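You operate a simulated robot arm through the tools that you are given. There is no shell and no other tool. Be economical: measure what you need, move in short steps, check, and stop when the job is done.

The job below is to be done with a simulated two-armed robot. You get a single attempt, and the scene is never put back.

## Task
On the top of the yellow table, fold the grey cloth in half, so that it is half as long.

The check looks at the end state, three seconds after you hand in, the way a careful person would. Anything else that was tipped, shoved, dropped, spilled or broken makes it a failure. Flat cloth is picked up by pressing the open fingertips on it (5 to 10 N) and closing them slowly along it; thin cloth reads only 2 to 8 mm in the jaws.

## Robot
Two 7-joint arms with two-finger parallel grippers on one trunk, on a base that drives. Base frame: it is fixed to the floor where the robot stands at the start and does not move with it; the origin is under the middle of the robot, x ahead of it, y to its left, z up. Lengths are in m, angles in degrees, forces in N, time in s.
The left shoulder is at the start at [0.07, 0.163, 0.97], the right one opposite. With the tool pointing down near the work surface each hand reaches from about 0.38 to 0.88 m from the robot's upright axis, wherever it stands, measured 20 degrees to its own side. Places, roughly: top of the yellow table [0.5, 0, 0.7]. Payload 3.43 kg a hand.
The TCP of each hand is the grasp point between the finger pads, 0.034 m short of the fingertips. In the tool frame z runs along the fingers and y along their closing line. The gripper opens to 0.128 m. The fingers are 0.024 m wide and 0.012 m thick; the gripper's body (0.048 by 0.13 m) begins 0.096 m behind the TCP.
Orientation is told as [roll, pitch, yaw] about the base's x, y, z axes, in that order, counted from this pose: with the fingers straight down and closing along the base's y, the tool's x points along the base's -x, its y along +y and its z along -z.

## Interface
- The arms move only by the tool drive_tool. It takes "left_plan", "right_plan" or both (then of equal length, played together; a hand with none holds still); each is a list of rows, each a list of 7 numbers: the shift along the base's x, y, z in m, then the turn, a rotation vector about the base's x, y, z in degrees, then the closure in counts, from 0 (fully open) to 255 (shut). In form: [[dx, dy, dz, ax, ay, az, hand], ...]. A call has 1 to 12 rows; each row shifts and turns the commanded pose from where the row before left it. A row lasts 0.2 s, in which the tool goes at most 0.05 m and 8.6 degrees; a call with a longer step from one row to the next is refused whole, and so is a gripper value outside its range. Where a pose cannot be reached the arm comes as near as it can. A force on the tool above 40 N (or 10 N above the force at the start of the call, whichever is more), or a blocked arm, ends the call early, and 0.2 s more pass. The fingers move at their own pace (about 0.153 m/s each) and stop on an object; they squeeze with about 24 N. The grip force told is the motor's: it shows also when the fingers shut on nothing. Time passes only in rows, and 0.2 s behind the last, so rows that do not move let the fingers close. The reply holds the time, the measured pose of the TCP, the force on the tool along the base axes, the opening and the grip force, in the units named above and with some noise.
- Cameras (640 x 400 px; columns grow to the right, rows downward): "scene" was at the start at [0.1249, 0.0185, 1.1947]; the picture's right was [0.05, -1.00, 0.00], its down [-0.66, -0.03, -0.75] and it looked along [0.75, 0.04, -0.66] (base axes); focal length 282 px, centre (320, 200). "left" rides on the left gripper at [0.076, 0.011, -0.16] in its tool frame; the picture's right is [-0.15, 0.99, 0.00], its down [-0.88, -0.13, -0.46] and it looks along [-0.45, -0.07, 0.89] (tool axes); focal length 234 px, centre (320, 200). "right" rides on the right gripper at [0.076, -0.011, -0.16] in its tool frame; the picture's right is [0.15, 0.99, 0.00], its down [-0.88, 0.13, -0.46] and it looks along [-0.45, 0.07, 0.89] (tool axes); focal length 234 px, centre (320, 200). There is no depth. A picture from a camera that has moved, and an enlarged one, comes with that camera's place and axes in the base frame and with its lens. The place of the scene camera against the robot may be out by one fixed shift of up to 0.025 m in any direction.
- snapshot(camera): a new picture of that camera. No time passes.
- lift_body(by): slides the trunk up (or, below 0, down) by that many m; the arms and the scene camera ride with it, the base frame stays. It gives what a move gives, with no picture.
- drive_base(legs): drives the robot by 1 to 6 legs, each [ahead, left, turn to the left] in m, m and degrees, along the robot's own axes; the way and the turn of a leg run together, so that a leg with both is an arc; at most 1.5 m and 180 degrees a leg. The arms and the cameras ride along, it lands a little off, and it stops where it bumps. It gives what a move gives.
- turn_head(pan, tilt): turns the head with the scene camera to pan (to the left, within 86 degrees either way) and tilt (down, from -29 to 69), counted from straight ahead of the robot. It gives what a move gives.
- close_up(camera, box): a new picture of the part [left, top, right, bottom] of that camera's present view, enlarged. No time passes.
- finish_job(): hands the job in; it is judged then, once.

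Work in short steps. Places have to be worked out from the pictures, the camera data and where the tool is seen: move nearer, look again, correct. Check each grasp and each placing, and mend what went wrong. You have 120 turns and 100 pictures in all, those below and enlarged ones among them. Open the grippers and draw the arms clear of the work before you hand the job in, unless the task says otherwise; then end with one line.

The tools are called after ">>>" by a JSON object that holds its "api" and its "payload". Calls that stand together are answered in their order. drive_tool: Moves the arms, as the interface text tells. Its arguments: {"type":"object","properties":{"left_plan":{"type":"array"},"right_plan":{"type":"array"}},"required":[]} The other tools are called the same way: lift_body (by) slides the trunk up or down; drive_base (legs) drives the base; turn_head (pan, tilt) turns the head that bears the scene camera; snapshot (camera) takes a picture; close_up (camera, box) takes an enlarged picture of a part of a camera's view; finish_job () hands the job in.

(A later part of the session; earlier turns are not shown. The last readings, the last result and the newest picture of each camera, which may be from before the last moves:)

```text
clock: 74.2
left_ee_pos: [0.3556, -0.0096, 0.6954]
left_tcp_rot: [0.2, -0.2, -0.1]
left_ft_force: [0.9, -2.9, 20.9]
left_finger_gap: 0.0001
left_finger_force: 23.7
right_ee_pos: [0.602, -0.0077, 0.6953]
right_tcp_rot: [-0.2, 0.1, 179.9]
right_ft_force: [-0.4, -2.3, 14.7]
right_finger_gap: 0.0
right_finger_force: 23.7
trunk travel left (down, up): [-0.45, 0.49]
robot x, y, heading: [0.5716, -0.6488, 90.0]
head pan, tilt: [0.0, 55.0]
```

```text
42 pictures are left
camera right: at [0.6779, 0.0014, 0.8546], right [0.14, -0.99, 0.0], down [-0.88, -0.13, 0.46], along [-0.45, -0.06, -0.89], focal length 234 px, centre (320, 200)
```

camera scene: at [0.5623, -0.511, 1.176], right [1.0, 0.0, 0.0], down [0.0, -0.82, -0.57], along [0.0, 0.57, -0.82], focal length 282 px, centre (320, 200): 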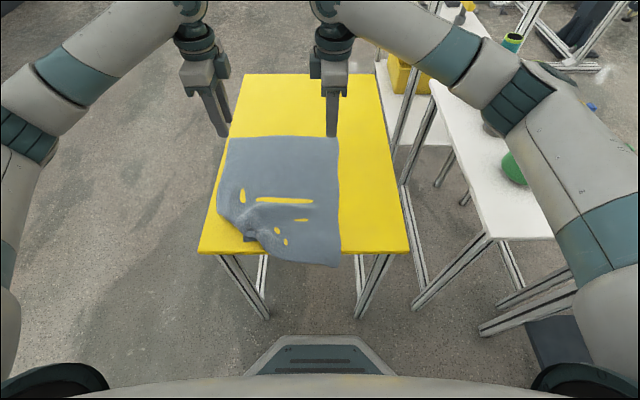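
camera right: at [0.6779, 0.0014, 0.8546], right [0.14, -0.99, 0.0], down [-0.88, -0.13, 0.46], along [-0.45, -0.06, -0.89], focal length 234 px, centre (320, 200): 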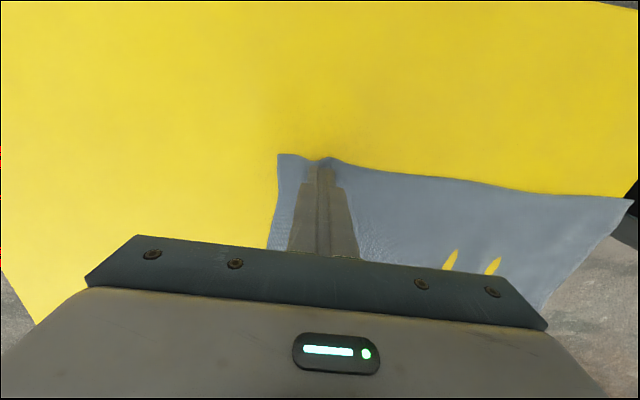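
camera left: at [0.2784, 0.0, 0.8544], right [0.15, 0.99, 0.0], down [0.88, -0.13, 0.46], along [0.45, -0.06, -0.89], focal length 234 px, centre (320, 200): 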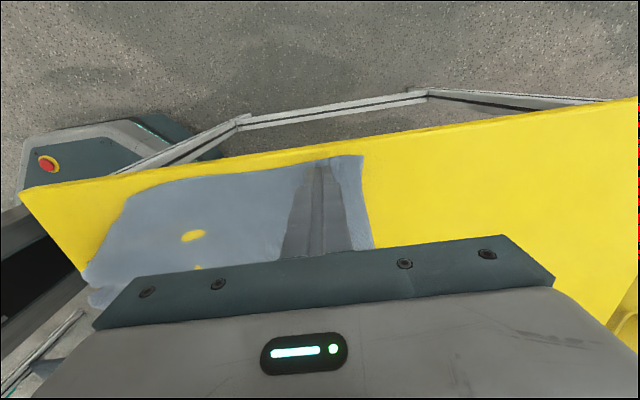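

Both slipped. I reopen wider to a 5 cm gap, shift inward a bit, and press nearer 10 N.

>>> {"api": "drive_tool", "payload": {"left_plan": [[0, 0, 0.01, 0, 0, 0, 255], [0, -0.007, 0, 0, 0, 0, 155], [0, 0, 0, 0, 0, 0, 155], [0, 0, 0, 0, 0, 0, 155], [0, 0, -0.008, 0, 0, 0, 155], [0, 0, -0.002, 0, 0, 0, 155], [0, 0, 0, 0, 0, 0, 155]], "right_plan": [[0, 0, 0.01, 0, 0, 0, 255], [0, -0.007, 0, 0, 0, 0, 155], [0, 0, 0, 0, 0, 0, 155], [0, 0, 0, 0, 0, 0, 155], [0, 0, -0.008, 0, 0, 0, 155], [0, 0, -0.002, 0, 0, 0, 155], [0, 0, 0, 0, 0, 0, 155]]}}

>>> {"api": "close_up", "payload": {"camera": "left", "box": [200, 110, 460, 270]}}

>>> {"api": "close_up", "payload": {"camera": "right", "box": [200, 110, 460, 270]}}

```text
clock: 75.8
left_ee_pos: [0.3552, -0.0154, 0.6944]
left_tcp_rot: [0.2, -0.1, 0.0]
left_ft_force: [-3.0, 2.1, 17.8]
left_finger_gap: 0.0492
left_finger_force: 0.1
right_ee_pos: [0.6016, -0.014, 0.6955]
right_tcp_rot: [-0.2, -0.1, 179.8]
right_ft_force: [0.1, 2.6, 8.2]
right_finger_gap: 0.049
right_finger_force: 0.0
trunk travel left (down, up): [-0.45, 0.49]
robot x, y, heading: [0.5715, -0.6478, 89.8]
head pan, tilt: [0.0, 55.0]
```

```text
2.46 times, centred on (330, 190) of left
camera zoom: at [0.2776, -0.0053, 0.8544], right [0.15, 0.99, 0.0], down [0.88, -0.13, 0.46], along [0.45, -0.06, -0.89], focal length 576 px, centre (295, 225)
```

zoom: 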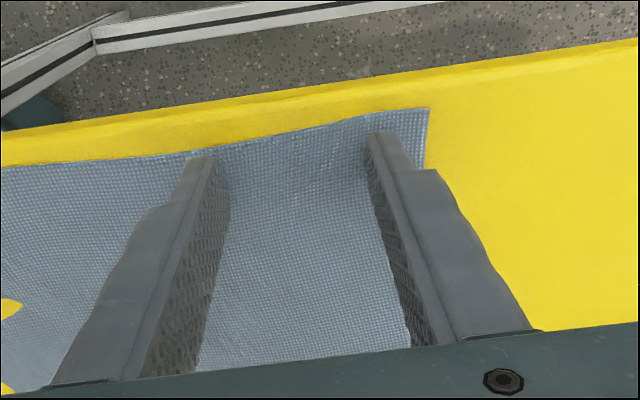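

```text
2.46 times, centred on (330, 190) of right
camera zoom: at [0.6778, -0.0044, 0.8547], right [0.14, -0.99, 0.0], down [-0.88, -0.13, 0.46], along [-0.45, -0.06, -0.89], focal length 576 px, centre (295, 225)
```

zoom: 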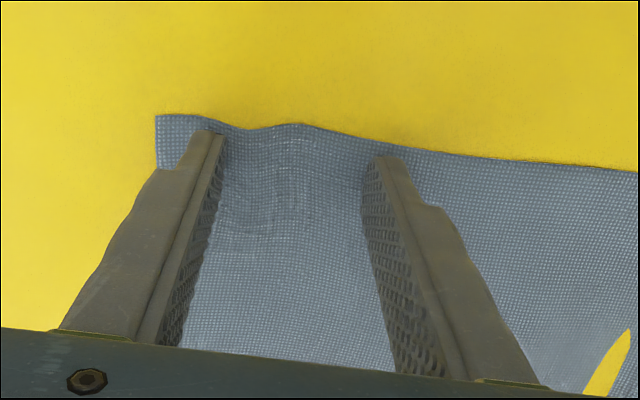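

The fingers sit well on the cloth. I ease the left slightly and close slowly halfway.

>>> {"api": "drive_tool", "payload": {"left_plan": [[0, 0, 0.0006, 0, 0, 0, 155], [0, 0, 0, 0, 0, 0, 161], [0, 0, 0, 0, 0, 0, 167], [0, 0, 0, 0, 0, 0, 173], [0, 0, 0, 0, 0, 0, 179], [0, 0, 0, 0, 0, 0, 185], [0, 0, 0, 0, 0, 0, 191], [0, 0, 0, 0, 0, 0, 197], [0, 0, 0, 0, 0, 0, 203]], "right_plan": [[0, 0, -0.0002, 0, 0, 0, 155], [0, 0, 0, 0, 0, 0, 161], [0, 0, 0, 0, 0, 0, 167], [0, 0, 0, 0, 0, 0, 173], [0, 0, 0, 0, 0, 0, 179], [0, 0, 0, 0, 0, 0, 185], [0, 0, 0, 0, 0, 0, 191], [0, 0, 0, 0, 0, 0, 197], [0, 0, 0, 0, 0, 0, 203]]}}

>>> {"api": "close_up", "payload": {"camera": "left", "box": [200, 110, 460, 270]}}

>>> {"api": "close_up", "payload": {"camera": "right", "box": [200, 110, 460, 270]}}

```text
clock: 77.8
left_ee_pos: [0.3546, -0.0162, 0.6957]
left_tcp_rot: [0.2, -0.2, -0.1]
left_ft_force: [-0.4, 1.6, 20.5]
left_finger_gap: 0.024
left_finger_force: 0.0
right_ee_pos: [0.6025, -0.0154, 0.6938]
right_tcp_rot: [-0.3, -0.1, 179.9]
right_ft_force: [-0.7, 1.5, 14.8]
right_finger_gap: 0.0249
right_finger_force: 0.0
trunk travel left (down, up): [-0.45, 0.49]
robot x, y, heading: [0.5728, -0.6477, 90.1]
head pan, tilt: [0.0, 55.0]
```

```text
2.46 times, centred on (330, 190) of left
camera zoom: at [0.2777, -0.0063, 0.8544], right [0.15, 0.99, 0.0], down [0.88, -0.13, 0.46], along [0.45, -0.06, -0.89], focal length 576 px, centre (295, 225)
```

zoom: 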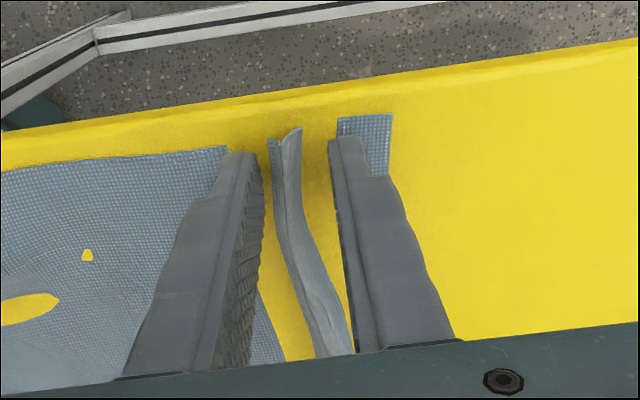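

```text
2.46 times, centred on (330, 190) of right
camera zoom: at [0.6781, -0.0053, 0.8546], right [0.14, -0.99, 0.0], down [-0.88, -0.13, 0.46], along [-0.45, -0.06, -0.89], focal length 576 px, centre (295, 225)
```

zoom: 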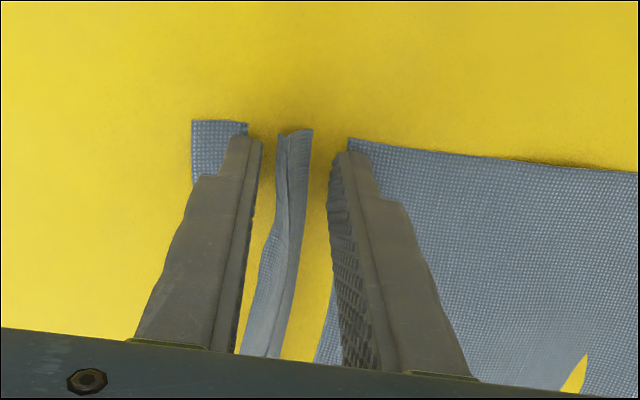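

A clean ridge stands between both finger pairs. I finish closing.

>>> {"api": "drive_tool", "payload": {"left_plan": [[0, 0, 0.0005, 0, 0, 0, 209], [0, 0, 0, 0, 0, 0, 215], [0, 0, 0, 0, 0, 0, 221], [0, 0, 0.0004, 0, 0, 0, 227], [0, 0, 0, 0, 0, 0, 233], [0, 0, 0, 0, 0, 0, 240], [0, 0, 0, 0, 0, 0, 247], [0, 0, 0, 0, 0, 0, 255], [0, 0, 0, 0, 0, 0, 255], [0, 0, 0, 0, 0, 0, 255]], "right_plan": [[0, 0, 0.0002, 0, 0, 0, 209], [0, 0, 0, 0, 0, 0, 215], [0, 0, 0, 0, 0, 0, 221], [0, 0, 0.0002, 0, 0, 0, 227], [0, 0, 0, 0, 0, 0, 233], [0, 0, 0, 0, 0, 0, 240], [0, 0, 0, 0, 0, 0, 247], [0, 0, 0, 0, 0, 0, 255], [0, 0, 0, 0, 0, 0, 255], [0, 0, 0, 0, 0, 0, 255]]}}

```text
clock: 80.0
left_ee_pos: [0.3548, -0.0163, 0.694]
left_tcp_rot: [0.1, -0.1, -0.1]
left_ft_force: [1.0, 0.7, 6.7]
left_finger_gap: 0.0026
left_finger_force: 23.3
right_ee_pos: [0.602, -0.0148, 0.6952]
right_tcp_rot: [-0.2, 0.0, 179.9]
right_ft_force: [-1.2, 2.3, 27.5]
right_finger_gap: 0.0022
right_finger_force: 24.0
trunk travel left (down, up): [-0.45, 0.49]
robot x, y, heading: [0.5753, -0.6454, 89.7]
head pan, tilt: [0.0, 55.0]
```

Both grips hold (2.6 and 2.2 mm). Now I lift the cloth by its far edge to hang free, so the tucked corner drops open, and also centre it in x.

>>> {"api": "drive_tool", "payload": {"left_plan": [[0, 0, 0.02, 0, 0, 0, 255], [0.004, 0, 0.03, 0, 0, 0, 255], [0.005, 0, 0.03, 0, 0, 0, 255], [0.005, 0, 0.033, 0, 0, 0, 255], [0.005, 0, 0.033, 0, 0, 0, 255], [0.005, 0, 0.033, 0, 0, 0, 255], [0.005, 0, 0.033, 0, 0, 0, 255], [0.005, 0, 0.033, 0, 0, 0, 255], [0.005, 0, 0.033, 0, 0, 0, 255], [0.005, 0, 0.033, 0, 0, 0, 255], [0.005, 0, 0.03, 0, 0, 0, 255], [0.004, 0, 0.03, 0, 0, 0, 255]], "right_plan": [[0, 0, 0.02, 0, 0, 0, 255], [0.004, 0, 0.03, 0, 0, 0, 255], [0.005, 0, 0.03, 0, 0, 0, 255], [0.005, 0, 0.033, 0, 0, 0, 255], [0.005, 0, 0.033, 0, 0, 0, 255], [0.005, 0, 0.033, 0, 0, 0, 255], [0.005, 0, 0.033, 0, 0, 0, 255], [0.005, 0, 0.033, 0, 0, 0, 255], [0.005, 0, 0.033, 0, 0, 0, 255], [0.005, 0, 0.033, 0, 0, 0, 255], [0.005, 0, 0.03, 0, 0, 0, 255], [0.004, 0, 0.03, 0, 0, 0, 255]]}}

>>> {"api": "turn_head", "payload": {"pan": 0, "tilt": 38}}

>>> {"api": "snapshot", "payload": {"camera": "scene"}}

```text
clock: 82.7
left_ee_pos: [0.4077, -0.0175, 1.0643]
left_tcp_rot: [0.1, -0.1, 0.0]
left_ft_force: [0.5, -0.1, -0.2]
left_finger_gap: 0.0022
left_finger_force: 23.9
right_ee_pos: [0.6545, -0.0153, 1.0652]
right_tcp_rot: [0.0, 0.0, 179.9]
right_ft_force: [-0.3, 0.4, -0.7]
right_finger_gap: 0.0023
right_finger_force: 24.5
trunk travel left (down, up): [-0.45, 0.49]
robot x, y, heading: [0.5744, -0.65, 89.6]
head pan, tilt: [0.0, 55.0]
```

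```text
clock: 83.5
left_ee_pos: [0.4081, -0.0162, 1.0628]
left_tcp_rot: [0.1, 0.0, -0.1]
left_ft_force: [0.0, 0.2, -0.3]
left_finger_gap: 0.0021
left_finger_force: 24.0
right_ee_pos: [0.6539, -0.0124, 1.0632]
right_tcp_rot: [0.1, 0.0, 179.9]
right_ft_force: [-1.1, -0.3, -0.6]
right_finger_gap: 0.0023
right_finger_force: 24.3
trunk travel left (down, up): [-0.45, 0.49]
robot x, y, heading: [0.5716, -0.6459, 90.0]
head pan, tilt: [0.0, 38.0]
```

```text
37 pictures are left
camera scene: at [0.5623, -0.4963, 1.1995], right [1.0, 0.0, 0.0], down [0.0, -0.62, -0.79], along [0.0, 0.79, -0.62], focal length 282 px, centre (320, 200)
```

scene: 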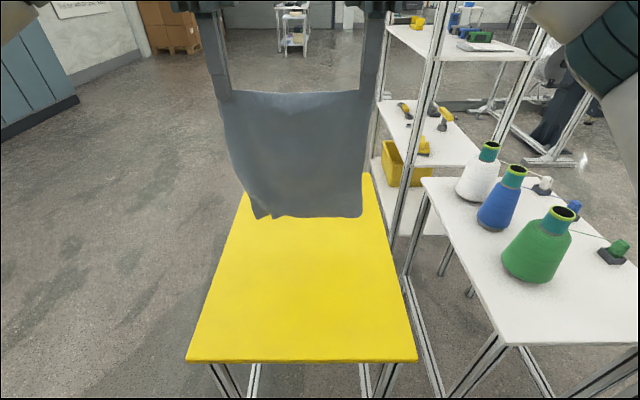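

The cloth hangs clean. The plan is to touch the lower edge down at y≈-0.17, lay half of it out away from me with the fold line at y≈0.01, and then bring the hands back so the held edge lands on the lower edge. First I move above y=-0.17 and let it settle.

>>> {"api": "drive_tool", "payload": {"left_plan": [[0, -0.01, 0, 0, 0, 0, 255], [0, -0.02, 0, 0, 0, 0, 255], [0, -0.025, 0, 0, 0, 0, 255], [0, -0.025, 0, 0, 0, 0, 255], [0, -0.025, -0.01, 0, 0, 0, 255], [0, -0.025, -0.01, 0, 0, 0, 255], [0, -0.015, -0.01, 0, 0, 0, 255], [0, -0.01, -0.01, 0, 0, 0, 255], [0, 0, 0, 0, 0, 0, 255], [0, 0, 0, 0, 0, 0, 255], [0, 0, 0, 0, 0, 0, 255], [0, 0, 0, 0, 0, 0, 255]], "right_plan": [[0, -0.01, 0, 0, 0, 0, 255], [0, -0.02, 0, 0, 0, 0, 255], [0, -0.025, 0, 0, 0, 0, 255], [0, -0.025, 0, 0, 0, 0, 255], [0, -0.025, -0.01, 0, 0, 0, 255], [0, -0.025, -0.01, 0, 0, 0, 255], [0, -0.015, -0.01, 0, 0, 0, 255], [0, -0.01, -0.01, 0, 0, 0, 255], [0, 0, 0, 0, 0, 0, 255], [0, 0, 0, 0, 0, 0, 255], [0, 0, 0, 0, 0, 0, 255], [0, 0, 0, 0, 0, 0, 255]]}}

>>> {"api": "turn_head", "payload": {"pan": 0, "tilt": 50}}

>>> {"api": "snapshot", "payload": {"camera": "scene"}}

```text
clock: 86.0
left_ee_pos: [0.4073, -0.1701, 1.0245]
left_tcp_rot: [0.0, -0.1, 0.0]
left_ft_force: [0.9, -0.6, 0.2]
left_finger_gap: 0.0022
left_finger_force: 24.0
right_ee_pos: [0.6556, -0.1691, 1.0236]
right_tcp_rot: [0.0, 0.0, 180.0]
right_ft_force: [0.3, -0.1, -0.5]
right_finger_gap: 0.0023
right_finger_force: 24.1
trunk travel left (down, up): [-0.45, 0.49]
robot x, y, heading: [0.5727, -0.6443, 89.9]
head pan, tilt: [0.0, 38.0]
```

```text
clock: 86.8
left_ee_pos: [0.4084, -0.1684, 1.0255]
left_tcp_rot: [0.1, -0.1, -0.1]
left_ft_force: [-0.6, -0.2, -0.5]
left_finger_gap: 0.0023
left_finger_force: 23.9
right_ee_pos: [0.6567, -0.17, 1.0237]
right_tcp_rot: [0.0, -0.1, 179.9]
right_ft_force: [1.5, 0.7, 0.6]
right_finger_gap: 0.0025
right_finger_force: 23.5
trunk travel left (down, up): [-0.45, 0.49]
robot x, y, heading: [0.5729, -0.6517, 89.9]
head pan, tilt: [0.0, 50.0]
```

```text
36 pictures are left
camera scene: at [0.5623, -0.5056, 1.1825], right [1.0, 0.0, 0.0], down [0.0, -0.77, -0.64], along [0.0, 0.64, -0.77], focal length 282 px, centre (320, 200)
```

scene: 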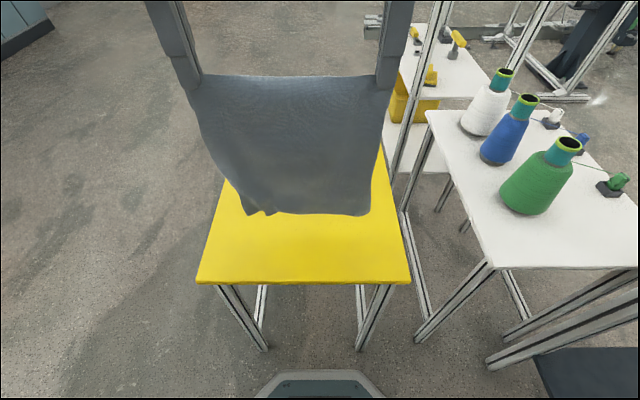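

The lower edge is about 4 cm above the table. I lower to touch and then move diagonally away and down, laying the first half.

>>> {"api": "drive_tool", "payload": {"left_plan": [[0, 0, -0.01, 0, 0, 0, 255], [0, 0, -0.012, 0, 0, 0, 255], [0, 0.002, -0.012, 0, 0, 0, 255], [0, 0.008, -0.012, 0, 0, 0, 255], [0, 0.014, -0.014, 0, 0, 0, 255], [0, 0.015, -0.015, 0, 0, 0, 255], [0, 0.015, -0.015, 0, 0, 0, 255], [0, 0.015, -0.015, 0, 0, 0, 255], [0, 0.015, -0.015, 0, 0, 0, 255], [0, 0.015, -0.015, 0, 0, 0, 255], [0, 0, 0, 0, 0, 0, 255]], "right_plan": [[0, 0, -0.01, 0, 0, 0, 255], [0, 0, -0.012, 0, 0, 0, 255], [0, 0.002, -0.012, 0, 0, 0, 255], [0, 0.008, -0.012, 0, 0, 0, 255], [0, 0.014, -0.014, 0, 0, 0, 255], [0, 0.015, -0.015, 0, 0, 0, 255], [0, 0.015, -0.015, 0, 0, 0, 255], [0, 0.015, -0.015, 0, 0, 0, 255], [0, 0.015, -0.015, 0, 0, 0, 255], [0, 0.015, -0.015, 0, 0, 0, 255], [0, 0, 0, 0, 0, 0, 255]]}}

>>> {"api": "snapshot", "payload": {"camera": "scene"}}

```text
clock: 89.2
left_ee_pos: [0.4077, -0.071, 0.89]
left_tcp_rot: [0.0, -0.1, -0.1]
left_ft_force: [-0.3, -0.6, -0.4]
left_finger_gap: 0.0021
left_finger_force: 24.1
right_ee_pos: [0.6545, -0.07, 0.8897]
right_tcp_rot: [-0.1, 0.1, 179.9]
right_ft_force: [0.1, 0.2, -0.3]
right_finger_gap: 0.0022
right_finger_force: 24.0
trunk travel left (down, up): [-0.45, 0.49]
robot x, y, heading: [0.5745, -0.6492, 89.7]
head pan, tilt: [0.0, 50.0]
```

```text
35 pictures are left
camera scene: at [0.5623, -0.5062, 1.1826], right [1.0, 0.0, 0.0], down [0.0, -0.77, -0.64], along [0.0, 0.64, -0.77], focal length 282 px, centre (320, 200)
```

scene: 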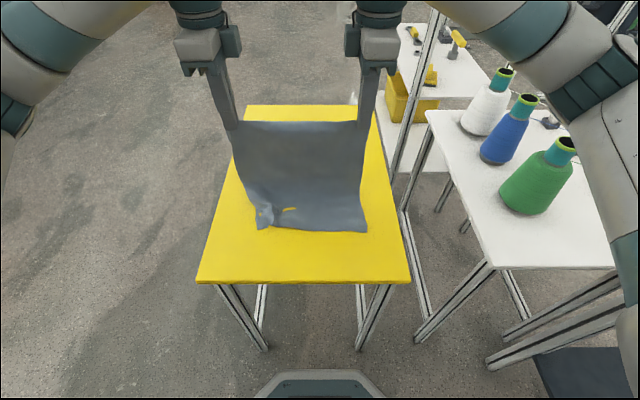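

It's going well. I check the near edge for wrinkles.

>>> {"api": "close_up", "payload": {"camera": "scene", "box": [220, 110, 390, 250]}}

```text
2.86 times, centred on (305, 180) of scene
camera zoom: at [0.5623, -0.5062, 1.1826], right [1.0, 0.0, 0.0], down [0.0, -0.77, -0.64], along [0.0, 0.64, -0.77], focal length 805 px, centre (363, 257)
```

zoom: 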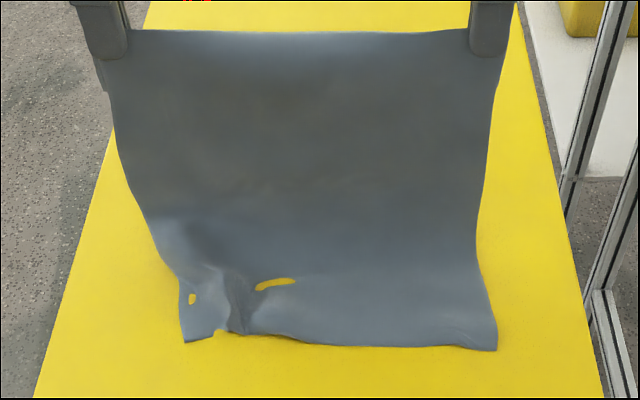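

A pleat remains at the near-left corner: the near edge spans 0.24 instead of 0.285. I lay the cloth fully flat, keep the right hand gripping as an anchor, and use the left hand to drag that corner outward.

>>> {"api": "drive_tool", "payload": {"left_plan": [[0, 0.018, -0.018, 0, 0, 0, 255], [0, 0.018, -0.018, 0, 0, 0, 255], [0, 0.018, -0.018, 0, 0, 0, 255], [0, 0.018, -0.018, 0, 0, 0, 255], [0, 0.018, -0.018, 0, 0, 0, 255], [0, 0.018, -0.018, 0, 0, 0, 255], [0, 0.018, -0.018, 0, 0, 0, 255], [0, 0.018, -0.018, 0, 0, 0, 255], [0, 0.018, -0.018, 0, 0, 0, 255], [0, 0.018, -0.018, 0, 0, 0, 255], [0, 0.006, -0.008, 0, 0, 0, 255], [0, 0, 0, 0, 0, 0, 255]], "right_plan": [[0, 0.018, -0.018, 0, 0, 0, 255], [0, 0.018, -0.018, 0, 0, 0, 255], [0, 0.018, -0.018, 0, 0, 0, 255], [0, 0.018, -0.018, 0, 0, 0, 255], [0, 0.018, -0.018, 0, 0, 0, 255], [0, 0.018, -0.018, 0, 0, 0, 255], [0, 0.018, -0.018, 0, 0, 0, 255], [0, 0.018, -0.018, 0, 0, 0, 255], [0, 0.018, -0.018, 0, 0, 0, 255], [0, 0.018, -0.018, 0, 0, 0, 255], [0, 0.006, -0.008, 0, 0, 0, 255], [0, 0, 0, 0, 0, 0, 255]]}}

>>> {"api": "close_up", "payload": {"camera": "scene", "box": [200, 110, 400, 260]}}

```text
clock: 91.8
left_ee_pos: [0.408, 0.115, 0.6991]
left_tcp_rot: [0.0, -0.1, -0.1]
left_ft_force: [0.2, 0.4, 1.2]
left_finger_gap: 0.0024
left_finger_force: 24.5
right_ee_pos: [0.6543, 0.1173, 0.7008]
right_tcp_rot: [0.0, 0.1, 179.9]
right_ft_force: [-0.1, 0.2, 0.3]
right_finger_gap: 0.0019
right_finger_force: 24.4
trunk travel left (down, up): [-0.45, 0.49]
robot x, y, heading: [0.5706, -0.6483, 90.0]
head pan, tilt: [0.0, 50.0]
```

```text
2.67 times, centred on (300, 185) of scene
camera zoom: at [0.5624, -0.5057, 1.1825], right [1.0, 0.0, 0.0], down [0.0, -0.77, -0.64], along [0.0, 0.64, -0.77], focal length 752 px, centre (373, 240)
```

zoom: 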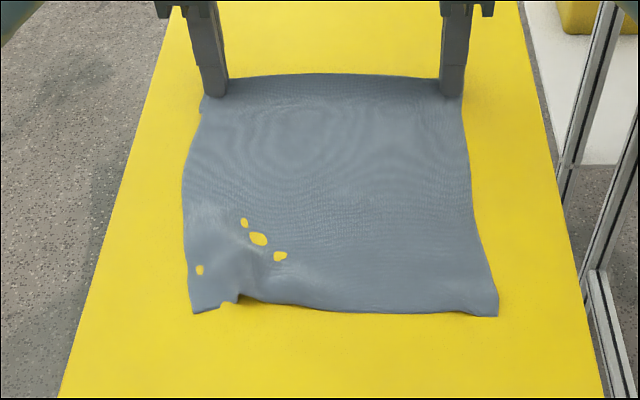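

The cloth now lies flat except for a small pleat at the near-left corner. I release the left hand, smoothing its ridge outward as it opens, and keep the right gripping.

>>> {"api": "drive_tool", "payload": {"left_plan": [[0, 0, -0.004, 0, 0, 0, 255], [0, 0.003, 0, 0, 0, 0, 243], [0, 0.003, 0, 0, 0, 0, 231], [0, 0.003, 0, 0, 0, 0, 219], [0, 0.003, 0, 0, 0, 0, 207], [0, 0.003, 0, 0, 0, 0, 195], [0, 0.003, 0, 0, 0, 0, 183], [0, 0.003, 0, 0, 0, 0, 171], [0, 0.003, 0, 0, 0, 0, 160], [0, 0, 0.01, 0, 0, 0, 160], [0, 0, 0.02, 0, 0, 0, 160], [0, -0.02, 0.03, 0, 0, 0, 200]]}}

>>> {"api": "drive_tool", "payload": {"left_plan": [[0, -0.03, 0.01, 0, 0, 0, 255], [0.002, -0.04, 0, 0, 0, 0, 255], [0.002, -0.04, 0, 0, 0, 0, 255], [0.002, -0.04, 0, 0, 0, 0, 255], [0.002, -0.04, 0, 0, 0, 0, 255], [0.002, -0.04, 0, 0, 0, 0, 255], [0, -0.04, 0, 0, 0, 0, 255], [0, -0.01, 0, 0, 0, 0, 255], [0, 0, 0, 0, 0, 0, 255]]}}

>>> {"api": "snapshot", "payload": {"camera": "left"}}

```text
clock: 94.4
left_ee_pos: [0.4087, 0.1195, 0.7561]
left_tcp_rot: [0.0, -0.1, 0.0]
left_ft_force: [0.0, -0.4, 0.5]
left_finger_gap: 0.0277
left_finger_force: 0.1
right_ee_pos: [0.6548, 0.1152, 0.702]
right_tcp_rot: [-0.1, 0.0, 179.9]
right_ft_force: [-0.2, 0.0, 0.8]
right_finger_gap: 0.0021
right_finger_force: 24.5
trunk travel left (down, up): [-0.45, 0.49]
robot x, y, heading: [0.5716, -0.6465, 89.9]
head pan, tilt: [0.0, 50.0]
```

```text
clock: 96.4
left_ee_pos: [0.4177, -0.1604, 0.7677]
left_tcp_rot: [0.0, -0.1, 0.0]
left_ft_force: [0.0, -0.1, -0.1]
left_finger_gap: 0.0
left_finger_force: 23.5
right_ee_pos: [0.6541, 0.1148, 0.7028]
right_tcp_rot: [0.0, -0.1, 179.9]
right_ft_force: [0.1, -0.2, -0.4]
right_finger_gap: 0.0021
right_finger_force: 23.4
trunk travel left (down, up): [-0.45, 0.49]
robot x, y, heading: [0.5709, -0.6478, 89.7]
head pan, tilt: [0.0, 50.0]
```

```text
32 pictures are left
camera left: at [0.3407, -0.1494, 0.9278], right [0.15, 0.99, 0.0], down [0.88, -0.13, 0.46], along [0.45, -0.07, -0.89], focal length 234 px, centre (320, 200)
```

left: 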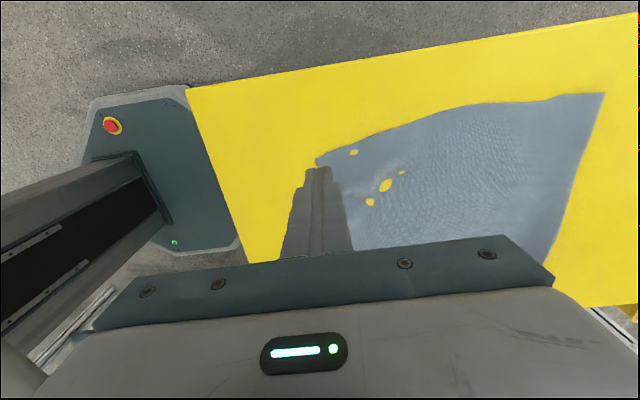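

The far-left corner looks clean. The near-left corner is at (0.42,-0.167), with the pleat at x≈0.455. I set the closed fingertips at (0.436,-0.152) and lower.

>>> {"api": "drive_tool", "payload": {"left_plan": [[0.009, 0.004, -0.02, 0, 0, 0, 255], [0.009, 0.004, -0.02, 0, 0, 0, 255], [0, 0, -0.02, 0, 0, 0, 255], [0, 0, -0.01, 0, 0, 0, 255], [0, 0, -0.003, 0, 0, 0, 255], [0, 0, -0.001, 0, 0, 0, 255], [0, 0, 0, 0, 0, 0, 255]]}}

```text
clock: 98.0
left_ee_pos: [0.4358, -0.1534, 0.6949]
left_tcp_rot: [0.2, -0.3, 0.0]
left_ft_force: [0.4, 3.5, 17.5]
left_finger_gap: 0.0002
left_finger_force: 23.5
right_ee_pos: [0.6561, 0.1144, 0.7026]
right_tcp_rot: [0.0, -0.1, 180.0]
right_ft_force: [0.9, 0.3, 0.7]
right_finger_gap: 0.0023
right_finger_force: 23.8
trunk travel left (down, up): [-0.45, 0.49]
robot x, y, heading: [0.5676, -0.647, 89.7]
head pan, tilt: [0.0, 50.0]
```

I'm in contact at 17 N. I ease it slightly and drag the corner left by about 3.5 cm.

>>> {"api": "drive_tool", "payload": {"left_plan": [[0, 0, 0.0008, 0, 0, 0, 255], [-0.005, -0.001, 0, 0, 0, 0, 255], [-0.005, -0.001, 0, 0, 0, 0, 255], [-0.005, -0.001, 0, 0, 0, 0, 255], [-0.005, -0.001, 0, 0, 0, 0, 255], [-0.005, -0.001, 0, 0, 0, 0, 255], [-0.005, -0.001, 0, 0, 0, 0, 255], [-0.004, -0.001, 0, 0, 0, 0, 255], [0, 0, 0, 0, 0, 0, 255]]}}

>>> {"api": "snapshot", "payload": {"camera": "left"}}

```text
clock: 100.0
left_ee_pos: [0.4028, -0.1593, 0.6953]
left_tcp_rot: [0.0, 0.0, -0.1]
left_ft_force: [2.0, 0.9, 9.0]
left_finger_gap: 0.0002
left_finger_force: 24.2
right_ee_pos: [0.6546, 0.1158, 0.7018]
right_tcp_rot: [-0.2, 0.0, 179.9]
right_ft_force: [0.0, -1.1, 0.2]
right_finger_gap: 0.0024
right_finger_force: 24.1
trunk travel left (down, up): [-0.45, 0.49]
robot x, y, heading: [0.5718, -0.6488, 90.2]
head pan, tilt: [0.0, 50.0]
```

```text
31 pictures are left
camera left: at [0.3251, -0.1494, 0.8544], right [0.15, 0.99, 0.0], down [0.88, -0.13, 0.46], along [0.45, -0.07, -0.89], focal length 234 px, centre (320, 200)
```

left: 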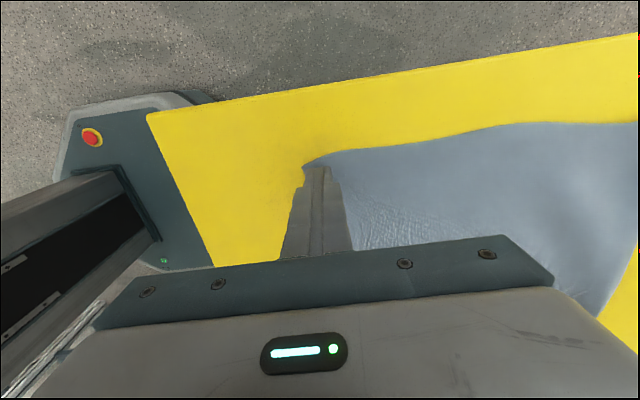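

The corner moved with the fingers and the wrinkle patches are gone. I lift the left hand, move it back over the far-left corner, and view the whole.

>>> {"api": "drive_tool", "payload": {"left_plan": [[0, 0, 0.03, 0, 0, 0, 255], [-0.02, 0.02, 0.04, 0, 0, 0, 255], [-0.02, 0.04, 0.0, 0, 0, 0, 200], [-0.01, 0.045, 0, 0, 0, 0, 155], [0, 0.045, 0, 0, 0, 0, 155], [0, 0.045, 0, 0, 0, 0, 155], [0, 0.045, 0, 0, 0, 0, 155], [0.02, 0.035, 0, 0, 0, 0, 155], [0.02, 0, 0, 0, 0, 0, 155], [0.015, 0, 0, 0, 0, 0, 155], [0, 0, 0, 0, 0, 0, 155]]}}

>>> {"api": "close_up", "payload": {"camera": "scene", "box": [200, 110, 400, 260]}}

>>> {"api": "snapshot", "payload": {"camera": "left"}}

```text
clock: 102.4
left_ee_pos: [0.4053, 0.1143, 0.7641]
left_tcp_rot: [0.0, -0.1, -0.1]
left_ft_force: [-0.6, 0.4, -0.2]
left_finger_gap: 0.0503
left_finger_force: 0.1
right_ee_pos: [0.6542, 0.1151, 0.7017]
right_tcp_rot: [0.1, 0.0, 179.9]
right_ft_force: [1.1, 0.1, 0.0]
right_finger_gap: 0.0023
right_finger_force: 23.9
trunk travel left (down, up): [-0.45, 0.49]
robot x, y, heading: [0.5707, -0.6461, 90.1]
head pan, tilt: [0.0, 50.0]
```

```text
2.67 times, centred on (300, 185) of scene
camera zoom: at [0.562, -0.5057, 1.1825], right [1.0, 0.0, 0.0], down [0.0, -0.77, -0.64], along [0.0, 0.64, -0.77], focal length 752 px, centre (373, 240)
```

zoom: 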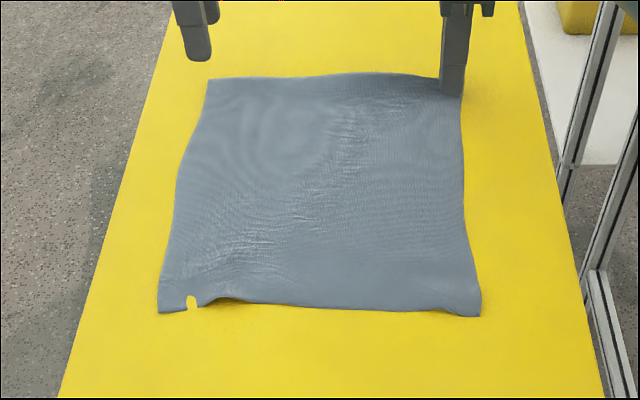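

```text
29 pictures are left
camera left: at [0.3282, 0.1247, 0.9231], right [0.15, 0.99, 0.0], down [0.88, -0.13, 0.46], along [0.45, -0.07, -0.89], focal length 234 px, centre (320, 200)
```

left: 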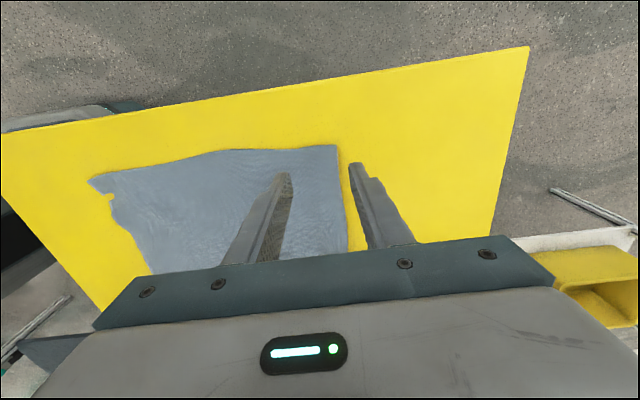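

The near edge is now well spread. The far-left corner is at (0.396,0.132). I regrasp it with the left hand centred at (0.414,0.089).

>>> {"api": "drive_tool", "payload": {"left_plan": [[0.005, -0.0125, -0.02, 0, 0, 0, 155], [0.004, -0.0125, -0.02, 0, 0, 0, 155], [0, 0, -0.02, 0, 0, 0, 155], [0, 0, -0.007, 0, 0, 0, 155], [0, 0, -0.002, 0, 0, 0, 155], [0, 0, -0.001, 0, 0, 0, 155], [0, 0, 0, 0, 0, 0, 155]]}}

```text
clock: 104.0
left_ee_pos: [0.4145, 0.0896, 0.6953]
left_tcp_rot: [0.0, -0.1, 0.0]
left_ft_force: [-0.4, 0.7, 8.9]
left_finger_gap: 0.0508
left_finger_force: 0.6
right_ee_pos: [0.6559, 0.1148, 0.7031]
right_tcp_rot: [-0.1, 0.0, 179.9]
right_ft_force: [-0.2, -0.1, -0.2]
right_finger_gap: 0.0021
right_finger_force: 23.7
trunk travel left (down, up): [-0.45, 0.49]
robot x, y, heading: [0.5691, -0.6478, 89.8]
head pan, tilt: [0.0, 50.0]
```

That gives 8.9 N, as wanted. I close slowly as before.

>>> {"api": "drive_tool", "payload": {"left_plan": [[0, 0, -0.0003, 0, 0, 0, 161], [0, 0, 0, 0, 0, 0, 167], [0, 0, 0, 0, 0, 0, 173], [0, 0, 0, 0, 0, 0, 179], [0, 0, 0, 0, 0, 0, 185], [0, 0, 0, 0, 0, 0, 191], [0, 0, 0, 0, 0, 0, 197], [0, 0, 0, 0, 0, 0, 203]]}}

>>> {"api": "drive_tool", "payload": {"left_plan": [[0, 0, 0.0003, 0, 0, 0, 209], [0, 0, 0, 0, 0, 0, 215], [0, 0, 0, 0, 0, 0, 221], [0, 0, 0.0003, 0, 0, 0, 227], [0, 0, 0, 0, 0, 0, 233], [0, 0, 0, 0, 0, 0, 240], [0, 0, 0, 0, 0, 0, 247], [0, 0, 0, 0, 0, 0, 255], [0, 0, 0, 0, 0, 0, 255], [0, 0, 0, 0, 0, 0, 255]]}}

>>> {"api": "close_up", "payload": {"camera": "left", "box": [60, 110, 420, 270]}}

```text
clock: 105.8
left_ee_pos: [0.4157, 0.0904, 0.696]
left_tcp_rot: [0.1, -0.2, -0.2]
left_ft_force: [0.3, 0.0, 15.4]
left_finger_gap: 0.024
left_finger_force: 0.1
right_ee_pos: [0.6554, 0.1136, 0.7026]
right_tcp_rot: [-0.1, -0.1, 179.9]
right_ft_force: [0.0, -0.2, -0.6]
right_finger_gap: 0.002
right_finger_force: 24.3
trunk travel left (down, up): [-0.45, 0.49]
robot x, y, heading: [0.5704, -0.646, 90.0]
head pan, tilt: [0.0, 50.0]
```

```text
clock: 108.0
left_ee_pos: [0.4163, 0.0895, 0.6955]
left_tcp_rot: [0.1, -0.1, -0.1]
left_ft_force: [1.1, 0.8, 10.4]
left_finger_gap: 0.0019
left_finger_force: 24.0
right_ee_pos: [0.6549, 0.1139, 0.7018]
right_tcp_rot: [-0.1, 0.1, 179.9]
right_ft_force: [-0.9, -0.8, 0.2]
right_finger_gap: 0.0023
right_finger_force: 24.7
trunk travel left (down, up): [-0.45, 0.49]
robot x, y, heading: [0.5693, -0.6483, 89.8]
head pan, tilt: [0.0, 50.0]
```

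```text
1.78 times, centred on (240, 190) of left
camera zoom: at [0.3386, 0.1001, 0.855], right [0.15, 0.99, 0.0], down [0.88, -0.13, 0.46], along [0.45, -0.07, -0.89], focal length 416 px, centre (462, 218)
```

zoom: 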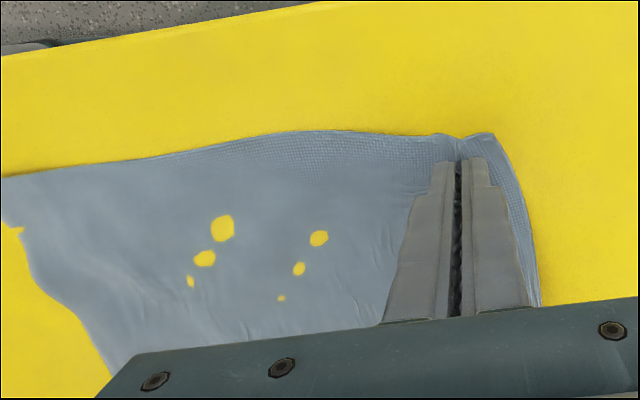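

Both are gripped. I align the left hand with the right, then raise back up the diagonal to a full hang so tensions even out.

>>> {"api": "drive_tool", "payload": {"left_plan": [[-0.004, 0.013, 0.007, 0, 0, 0, 255], [-0.004, 0.012, 0.003, 0, 0, 0, 255], [0, -0.02, 0.025, 0, 0, 0, 255], [0, -0.028, 0.03, 0, 0, 0, 255], [0, -0.03, 0.032, 0, 0, 0, 255], [0, -0.03, 0.032, 0, 0, 0, 255], [0, -0.03, 0.032, 0, 0, 0, 255], [0, -0.03, 0.032, 0, 0, 0, 255], [0, -0.03, 0.034, 0, 0, 0, 255], [0, -0.03, 0.034, 0, 0, 0, 255], [0, -0.03, 0.034, 0, 0, 0, 255], [0, -0.025, 0.03, 0, 0, 0, 255]], "right_plan": [[0, 0, 0.002, 0, 0, 0, 255], [0, 0, 0.002, 0, 0, 0, 255], [0, -0.02, 0.025, 0, 0, 0, 255], [0, -0.028, 0.03, 0, 0, 0, 255], [0, -0.03, 0.032, 0, 0, 0, 255], [0, -0.03, 0.032, 0, 0, 0, 255], [0, -0.03, 0.032, 0, 0, 0, 255], [0, -0.03, 0.032, 0, 0, 0, 255], [0, -0.03, 0.034, 0, 0, 0, 255], [0, -0.03, 0.034, 0, 0, 0, 255], [0, -0.03, 0.034, 0, 0, 0, 255], [0, -0.025, 0.03, 0, 0, 0, 255]]}}

>>> {"api": "drive_tool", "payload": {"left_plan": [[0, 0, 0.015, 0, 0, 0, 255], [0, 0, 0, 0, 0, 0, 255], [0, 0, 0, 0, 0, 0, 255], [0, 0, 0, 0, 0, 0, 255], [0, 0, 0, 0, 0, 0, 255]], "right_plan": [[0, 0, 0.015, 0, 0, 0, 255], [0, 0, 0, 0, 0, 0, 255], [0, 0, 0, 0, 0, 0, 255], [0, 0, 0, 0, 0, 0, 255], [0, 0, 0, 0, 0, 0, 255]]}}

>>> {"api": "snapshot", "payload": {"camera": "scene"}}

```text
clock: 110.6
left_ee_pos: [0.4076, -0.1702, 1.0213]
left_tcp_rot: [0.0, -0.1, -0.1]
left_ft_force: [2.8, -0.1, 0.4]
left_finger_gap: 0.002
left_finger_force: 23.9
right_ee_pos: [0.6569, -0.1693, 1.0202]
right_tcp_rot: [-0.1, 0.0, 179.8]
right_ft_force: [-3.1, -0.2, -0.3]
right_finger_gap: 0.0024
right_finger_force: 24.7
trunk travel left (down, up): [-0.45, 0.49]
robot x, y, heading: [0.5716, -0.6493, 89.8]
head pan, tilt: [0.0, 50.0]
```

```text
clock: 111.8
left_ee_pos: [0.4074, -0.1682, 1.0351]
left_tcp_rot: [0.1, -0.1, -0.2]
left_ft_force: [1.6, 0.0, 0.6]
left_finger_gap: 0.0018
left_finger_force: 23.9
right_ee_pos: [0.6561, -0.1677, 1.0353]
right_tcp_rot: [0.0, 0.1, 180.0]
right_ft_force: [-2.2, 0.2, -0.6]
right_finger_gap: 0.0023
right_finger_force: 24.1
trunk travel left (down, up): [-0.45, 0.49]
robot x, y, heading: [0.5713, -0.6468, 90.0]
head pan, tilt: [0.0, 50.0]
```

```text
27 pictures are left
camera scene: at [0.5623, -0.5057, 1.1825], right [1.0, 0.0, 0.0], down [0.0, -0.77, -0.64], along [0.0, 0.64, -0.77], focal length 282 px, centre (320, 200)
```

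scene: 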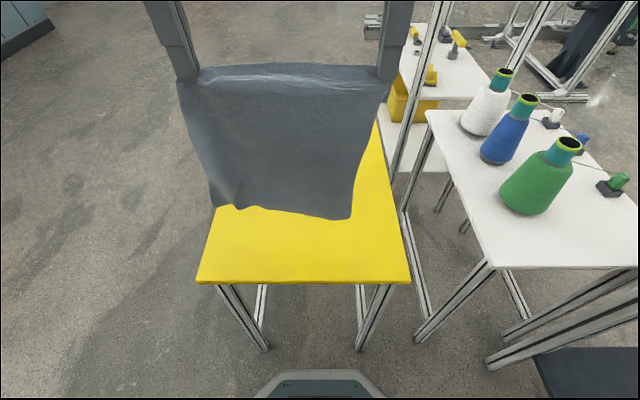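

The cloth hangs slightly skewed, with the left grip about 2.4 cm deeper. I lower the left hand by that to square it, and look.

>>> {"api": "drive_tool", "payload": {"left_plan": [[0, 0, -0.012, 0, 0, 0, 255], [0, 0, -0.012, 0, 0, 0, 255], [0, 0, 0, 0, 0, 0, 255], [0, 0, 0, 0, 0, 0, 255], [0, 0, 0, 0, 0, 0, 255]]}}

>>> {"api": "snapshot", "payload": {"camera": "scene"}}

```text
clock: 113.0
left_ee_pos: [0.4086, -0.168, 1.0105]
left_tcp_rot: [-0.1, -0.1, -0.1]
left_ft_force: [4.7, 1.3, 0.4]
left_finger_gap: 0.0019
left_finger_force: 24.5
right_ee_pos: [0.6551, -0.1677, 1.0343]
right_tcp_rot: [0.1, 0.0, 179.9]
right_ft_force: [-3.2, 0.1, -0.1]
right_finger_gap: 0.0022
right_finger_force: 24.1
trunk travel left (down, up): [-0.45, 0.49]
robot x, y, heading: [0.5714, -0.6506, 90.0]
head pan, tilt: [0.0, 50.0]
```

```text
26 pictures are left
camera scene: at [0.5623, -0.5057, 1.1825], right [1.0, 0.0, 0.0], down [0.0, -0.77, -0.64], along [0.0, 0.64, -0.77], focal length 282 px, centre (320, 200)
```

scene: 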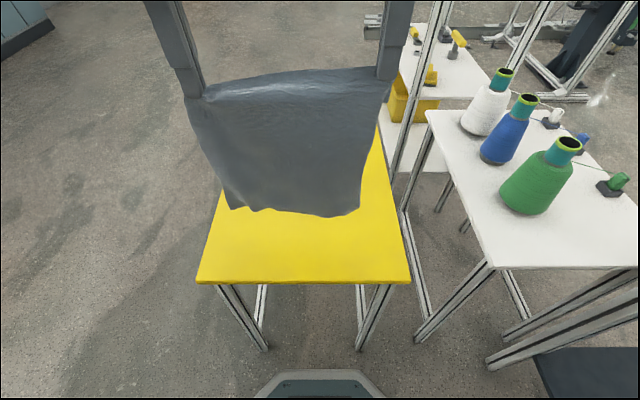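

That's better. I lower another 1.2 cm on the left, relax the spacing by 5 mm, and start laying: lower until touch, then the diagonal.

>>> {"api": "drive_tool", "payload": {"left_plan": [[0.005, 0, -0.012, 0, 0, 0, 255], [0, 0, 0, 0, 0, 0, 255], [0, 0, -0.01, 0, 0, 0, 255], [0, 0, -0.01, 0, 0, 0, 255], [0, 0, -0.01, 0, 0, 0, 255], [0, 0, -0.01, 0, 0, 0, 255], [0, 0, 0, 0, 0, 0, 255], [0, 0, 0, 0, 0, 0, 255], [0, 0, 0, 0, 0, 0, 255]], "right_plan": [[0, 0, 0, 0, 0, 0, 255], [0, 0, 0, 0, 0, 0, 255], [0, 0, -0.01, 0, 0, 0, 255], [0, 0, -0.01, 0, 0, 0, 255], [0, 0, -0.01, 0, 0, 0, 255], [0, 0, -0.01, 0, 0, 0, 255], [0, 0, 0, 0, 0, 0, 255], [0, 0, 0, 0, 0, 0, 255], [0, 0, 0, 0, 0, 0, 255]]}}

>>> {"api": "close_up", "payload": {"camera": "scene", "box": [180, 60, 420, 260]}}

```text
clock: 115.0
left_ee_pos: [0.412, -0.1691, 0.9602]
left_tcp_rot: [0.0, -0.1, 0.0]
left_ft_force: [1.7, 0.4, 0.6]
left_finger_gap: 0.0017
left_finger_force: 23.6
right_ee_pos: [0.6557, -0.1681, 0.9933]
right_tcp_rot: [0.0, 0.0, 179.9]
right_ft_force: [-2.3, -0.2, -0.5]
right_finger_gap: 0.0025
right_finger_force: 24.0
trunk travel left (down, up): [-0.45, 0.49]
robot x, y, heading: [0.5694, -0.6493, 89.8]
head pan, tilt: [0.0, 50.0]
```

```text
2.00 times, centred on (300, 160) of scene
camera zoom: at [0.5623, -0.5057, 1.1825], right [1.0, 0.0, 0.0], down [0.0, -0.77, -0.64], along [0.0, 0.64, -0.77], focal length 564 px, centre (360, 280)
```

zoom: 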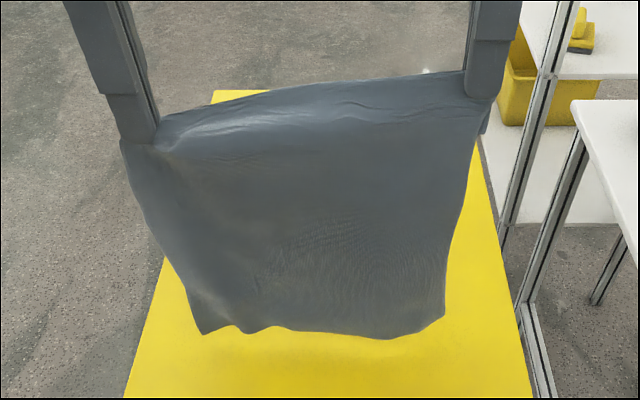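

The bottom edge is level and just touching. I continue the diagonal until half is laid.

>>> {"api": "drive_tool", "payload": {"left_plan": [[0, 0.006, -0.012, 0, 0, 0, 255], [0, 0.014, -0.015, 0, 0, 0, 255], [0, 0.015, -0.015, 0, 0, 0, 255], [0, 0.015, -0.015, 0, 0, 0, 255], [0, 0.015, -0.015, 0, 0, 0, 255], [0, 0.015, -0.015, 0, 0, 0, 255], [0, 0.015, -0.015, 0, 0, 0, 255], [0, 0.015, -0.015, 0, 0, 0, 255], [0, 0.015, -0.015, 0, 0, 0, 255], [0, 0.015, -0.015, 0, 0, 0, 255], [0, 0.015, -0.015, 0, 0, 0, 255], [0, 0.015, -0.015, 0, 0, 0, 255]], "right_plan": [[0, 0.006, -0.012, 0, 0, 0, 255], [0, 0.014, -0.015, 0, 0, 0, 255], [0, 0.015, -0.015, 0, 0, 0, 255], [0, 0.015, -0.015, 0, 0, 0, 255], [0, 0.015, -0.015, 0, 0, 0, 255], [0, 0.015, -0.015, 0, 0, 0, 255], [0, 0.015, -0.015, 0, 0, 0, 255], [0, 0.015, -0.015, 0, 0, 0, 255], [0, 0.015, -0.015, 0, 0, 0, 255], [0, 0.015, -0.015, 0, 0, 0, 255], [0, 0.015, -0.015, 0, 0, 0, 255], [0, 0.015, -0.015, 0, 0, 0, 255]]}}

>>> {"api": "close_up", "payload": {"camera": "scene", "box": [180, 80, 420, 260]}}

```text
clock: 117.6
left_ee_pos: [0.414, 0.003, 0.7814]
left_tcp_rot: [-0.1, -0.2, -0.1]
left_ft_force: [0.0, 0.0, -0.5]
left_finger_gap: 0.002
left_finger_force: 23.8
right_ee_pos: [0.6532, 0.004, 0.8169]
right_tcp_rot: [0.0, 0.0, 179.9]
right_ft_force: [0.0, 0.2, -0.6]
right_finger_gap: 0.0022
right_finger_force: 23.9
trunk travel left (down, up): [-0.45, 0.49]
robot x, y, heading: [0.5718, -0.647, 89.7]
head pan, tilt: [0.0, 50.0]
```

```text
2.22 times, centred on (300, 170) of scene
camera zoom: at [0.5623, -0.5047, 1.1824], right [1.0, 0.0, 0.0], down [0.0, -0.77, -0.64], along [0.0, 0.64, -0.77], focal length 626 px, centre (364, 267)
```

zoom: 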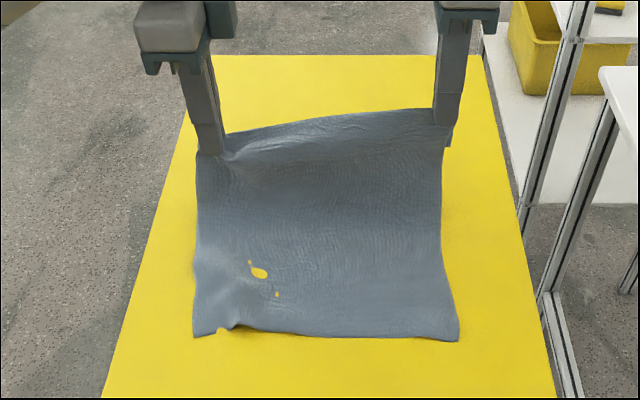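

Half is laid squarely, with the near edge at about y=-0.188 on both sides. Now I fold back toward the robot along an arc, with the left radius shorter because its grip is deeper.

>>> {"api": "drive_tool", "payload": {"left_plan": [[0, -0.01, -0.003, 0, 0, 0, 255], [0, -0.015, -0.006, 0, 0, 0, 255], [0, -0.014, -0.006, 0, 0, 0, 255], [0, -0.0085, -0.0055, 0, 0, 0, 255], [0, -0.0085, -0.0055, 0, 0, 0, 255], [0, -0.008, -0.006, 0, 0, 0, 255], [0, -0.006, -0.008, 0, 0, 0, 255], [0, -0.006, -0.009, 0, 0, 0, 255], [0, -0.005, -0.009, 0, 0, 0, 255], [0, 0, 0, 0, 0, 0, 255]], "right_plan": [[0, -0.015, -0.006, 0, 0, 0, 255], [0, -0.019, -0.008, 0, 0, 0, 255], [0, -0.019, -0.008, 0, 0, 0, 255], [0, -0.012, -0.0075, 0, 0, 0, 255], [0, -0.012, -0.0075, 0, 0, 0, 255], [0, -0.011, -0.008, 0, 0, 0, 255], [0, -0.008, -0.012, 0, 0, 0, 255], [0, -0.008, -0.012, 0, 0, 0, 255], [0, -0.008, -0.013, 0, 0, 0, 255], [0, 0, 0, 0, 0, 0, 255]]}}

>>> {"api": "close_up", "payload": {"camera": "scene", "box": [180, 80, 420, 260]}}

>>> {"api": "snapshot", "payload": {"camera": "right"}}

```text
clock: 119.8
left_ee_pos: [0.413, -0.0787, 0.7245]
left_tcp_rot: [0.0, 0.0, 0.0]
left_ft_force: [0.6, -0.5, 0.2]
left_finger_gap: 0.0018
left_finger_force: 24.5
right_ee_pos: [0.6544, -0.1095, 0.7354]
right_tcp_rot: [0.0, 0.0, 179.9]
right_ft_force: [-0.4, 0.1, 0.5]
right_finger_gap: 0.0021
right_finger_force: 24.3
trunk travel left (down, up): [-0.45, 0.49]
robot x, y, heading: [0.5724, -0.6467, 90.0]
head pan, tilt: [0.0, 50.0]
```

```text
2.22 times, centred on (300, 170) of scene
camera zoom: at [0.5623, -0.5057, 1.1825], right [1.0, 0.0, 0.0], down [0.0, -0.77, -0.64], along [0.0, 0.64, -0.77], focal length 626 px, centre (364, 267)
```

zoom: 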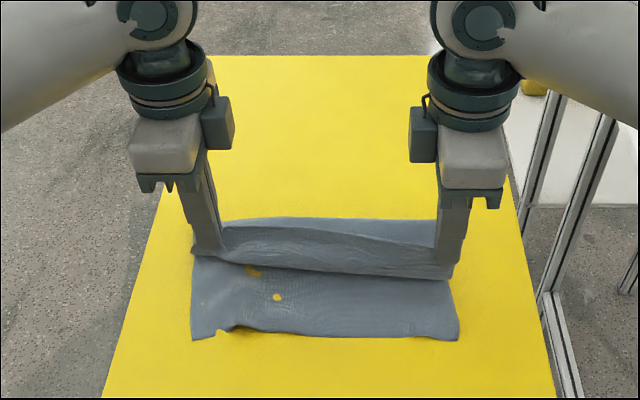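

```text
22 pictures are left
camera right: at [0.7301, -0.0988, 0.8949], right [0.14, -0.99, 0.0], down [-0.88, -0.13, 0.46], along [-0.45, -0.07, -0.89], focal length 234 px, centre (320, 200)
```

right: 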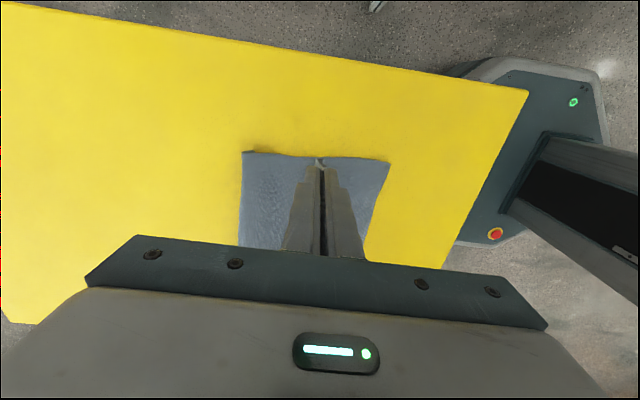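

The fold is forming squarely. I lower the last part to the lower layer.

>>> {"api": "drive_tool", "payload": {"left_plan": [[0, -0.003, -0.007, 0, 0, 0, 255], [0, -0.004, -0.007, 0, 0, 0, 255], [0, -0.003, -0.006, 0, 0, 0, 255], [0, -0.003, -0.004, 0, 0, 0, 255], [0, 0, 0, 0, 0, 0, 255]], "right_plan": [[0, -0.004, -0.01, 0, 0, 0, 255], [0, -0.004, -0.01, 0, 0, 0, 255], [0, -0.004, -0.009, 0, 0, 0, 255], [0, -0.003, -0.006, 0, 0, 0, 255], [0, 0, 0, 0, 0, 0, 255]]}}

>>> {"api": "close_up", "payload": {"camera": "scene", "box": [180, 80, 420, 260]}}

```text
clock: 121.0
left_ee_pos: [0.4119, -0.0917, 0.6996]
left_tcp_rot: [0.0, -0.1, -0.1]
left_ft_force: [1.8, 0.6, 3.1]
left_finger_gap: 0.0017
left_finger_force: 24.1
right_ee_pos: [0.6552, -0.1241, 0.7013]
right_tcp_rot: [0.0, 0.0, 179.9]
right_ft_force: [-2.1, -0.2, 1.1]
right_finger_gap: 0.0021
right_finger_force: 23.8
trunk travel left (down, up): [-0.45, 0.49]
robot x, y, heading: [0.5696, -0.6488, 89.8]
head pan, tilt: [0.0, 50.0]
```

```text
2.22 times, centred on (300, 170) of scene
camera zoom: at [0.5624, -0.5059, 1.1825], right [1.0, 0.0, 0.0], down [0.0, -0.77, -0.64], along [0.0, 0.64, -0.77], focal length 626 px, centre (364, 267)
```

zoom: 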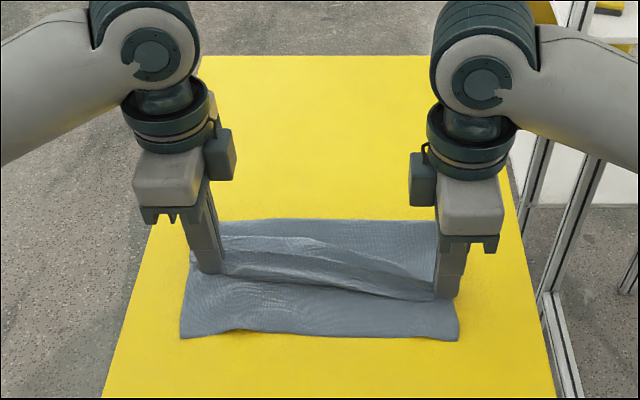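

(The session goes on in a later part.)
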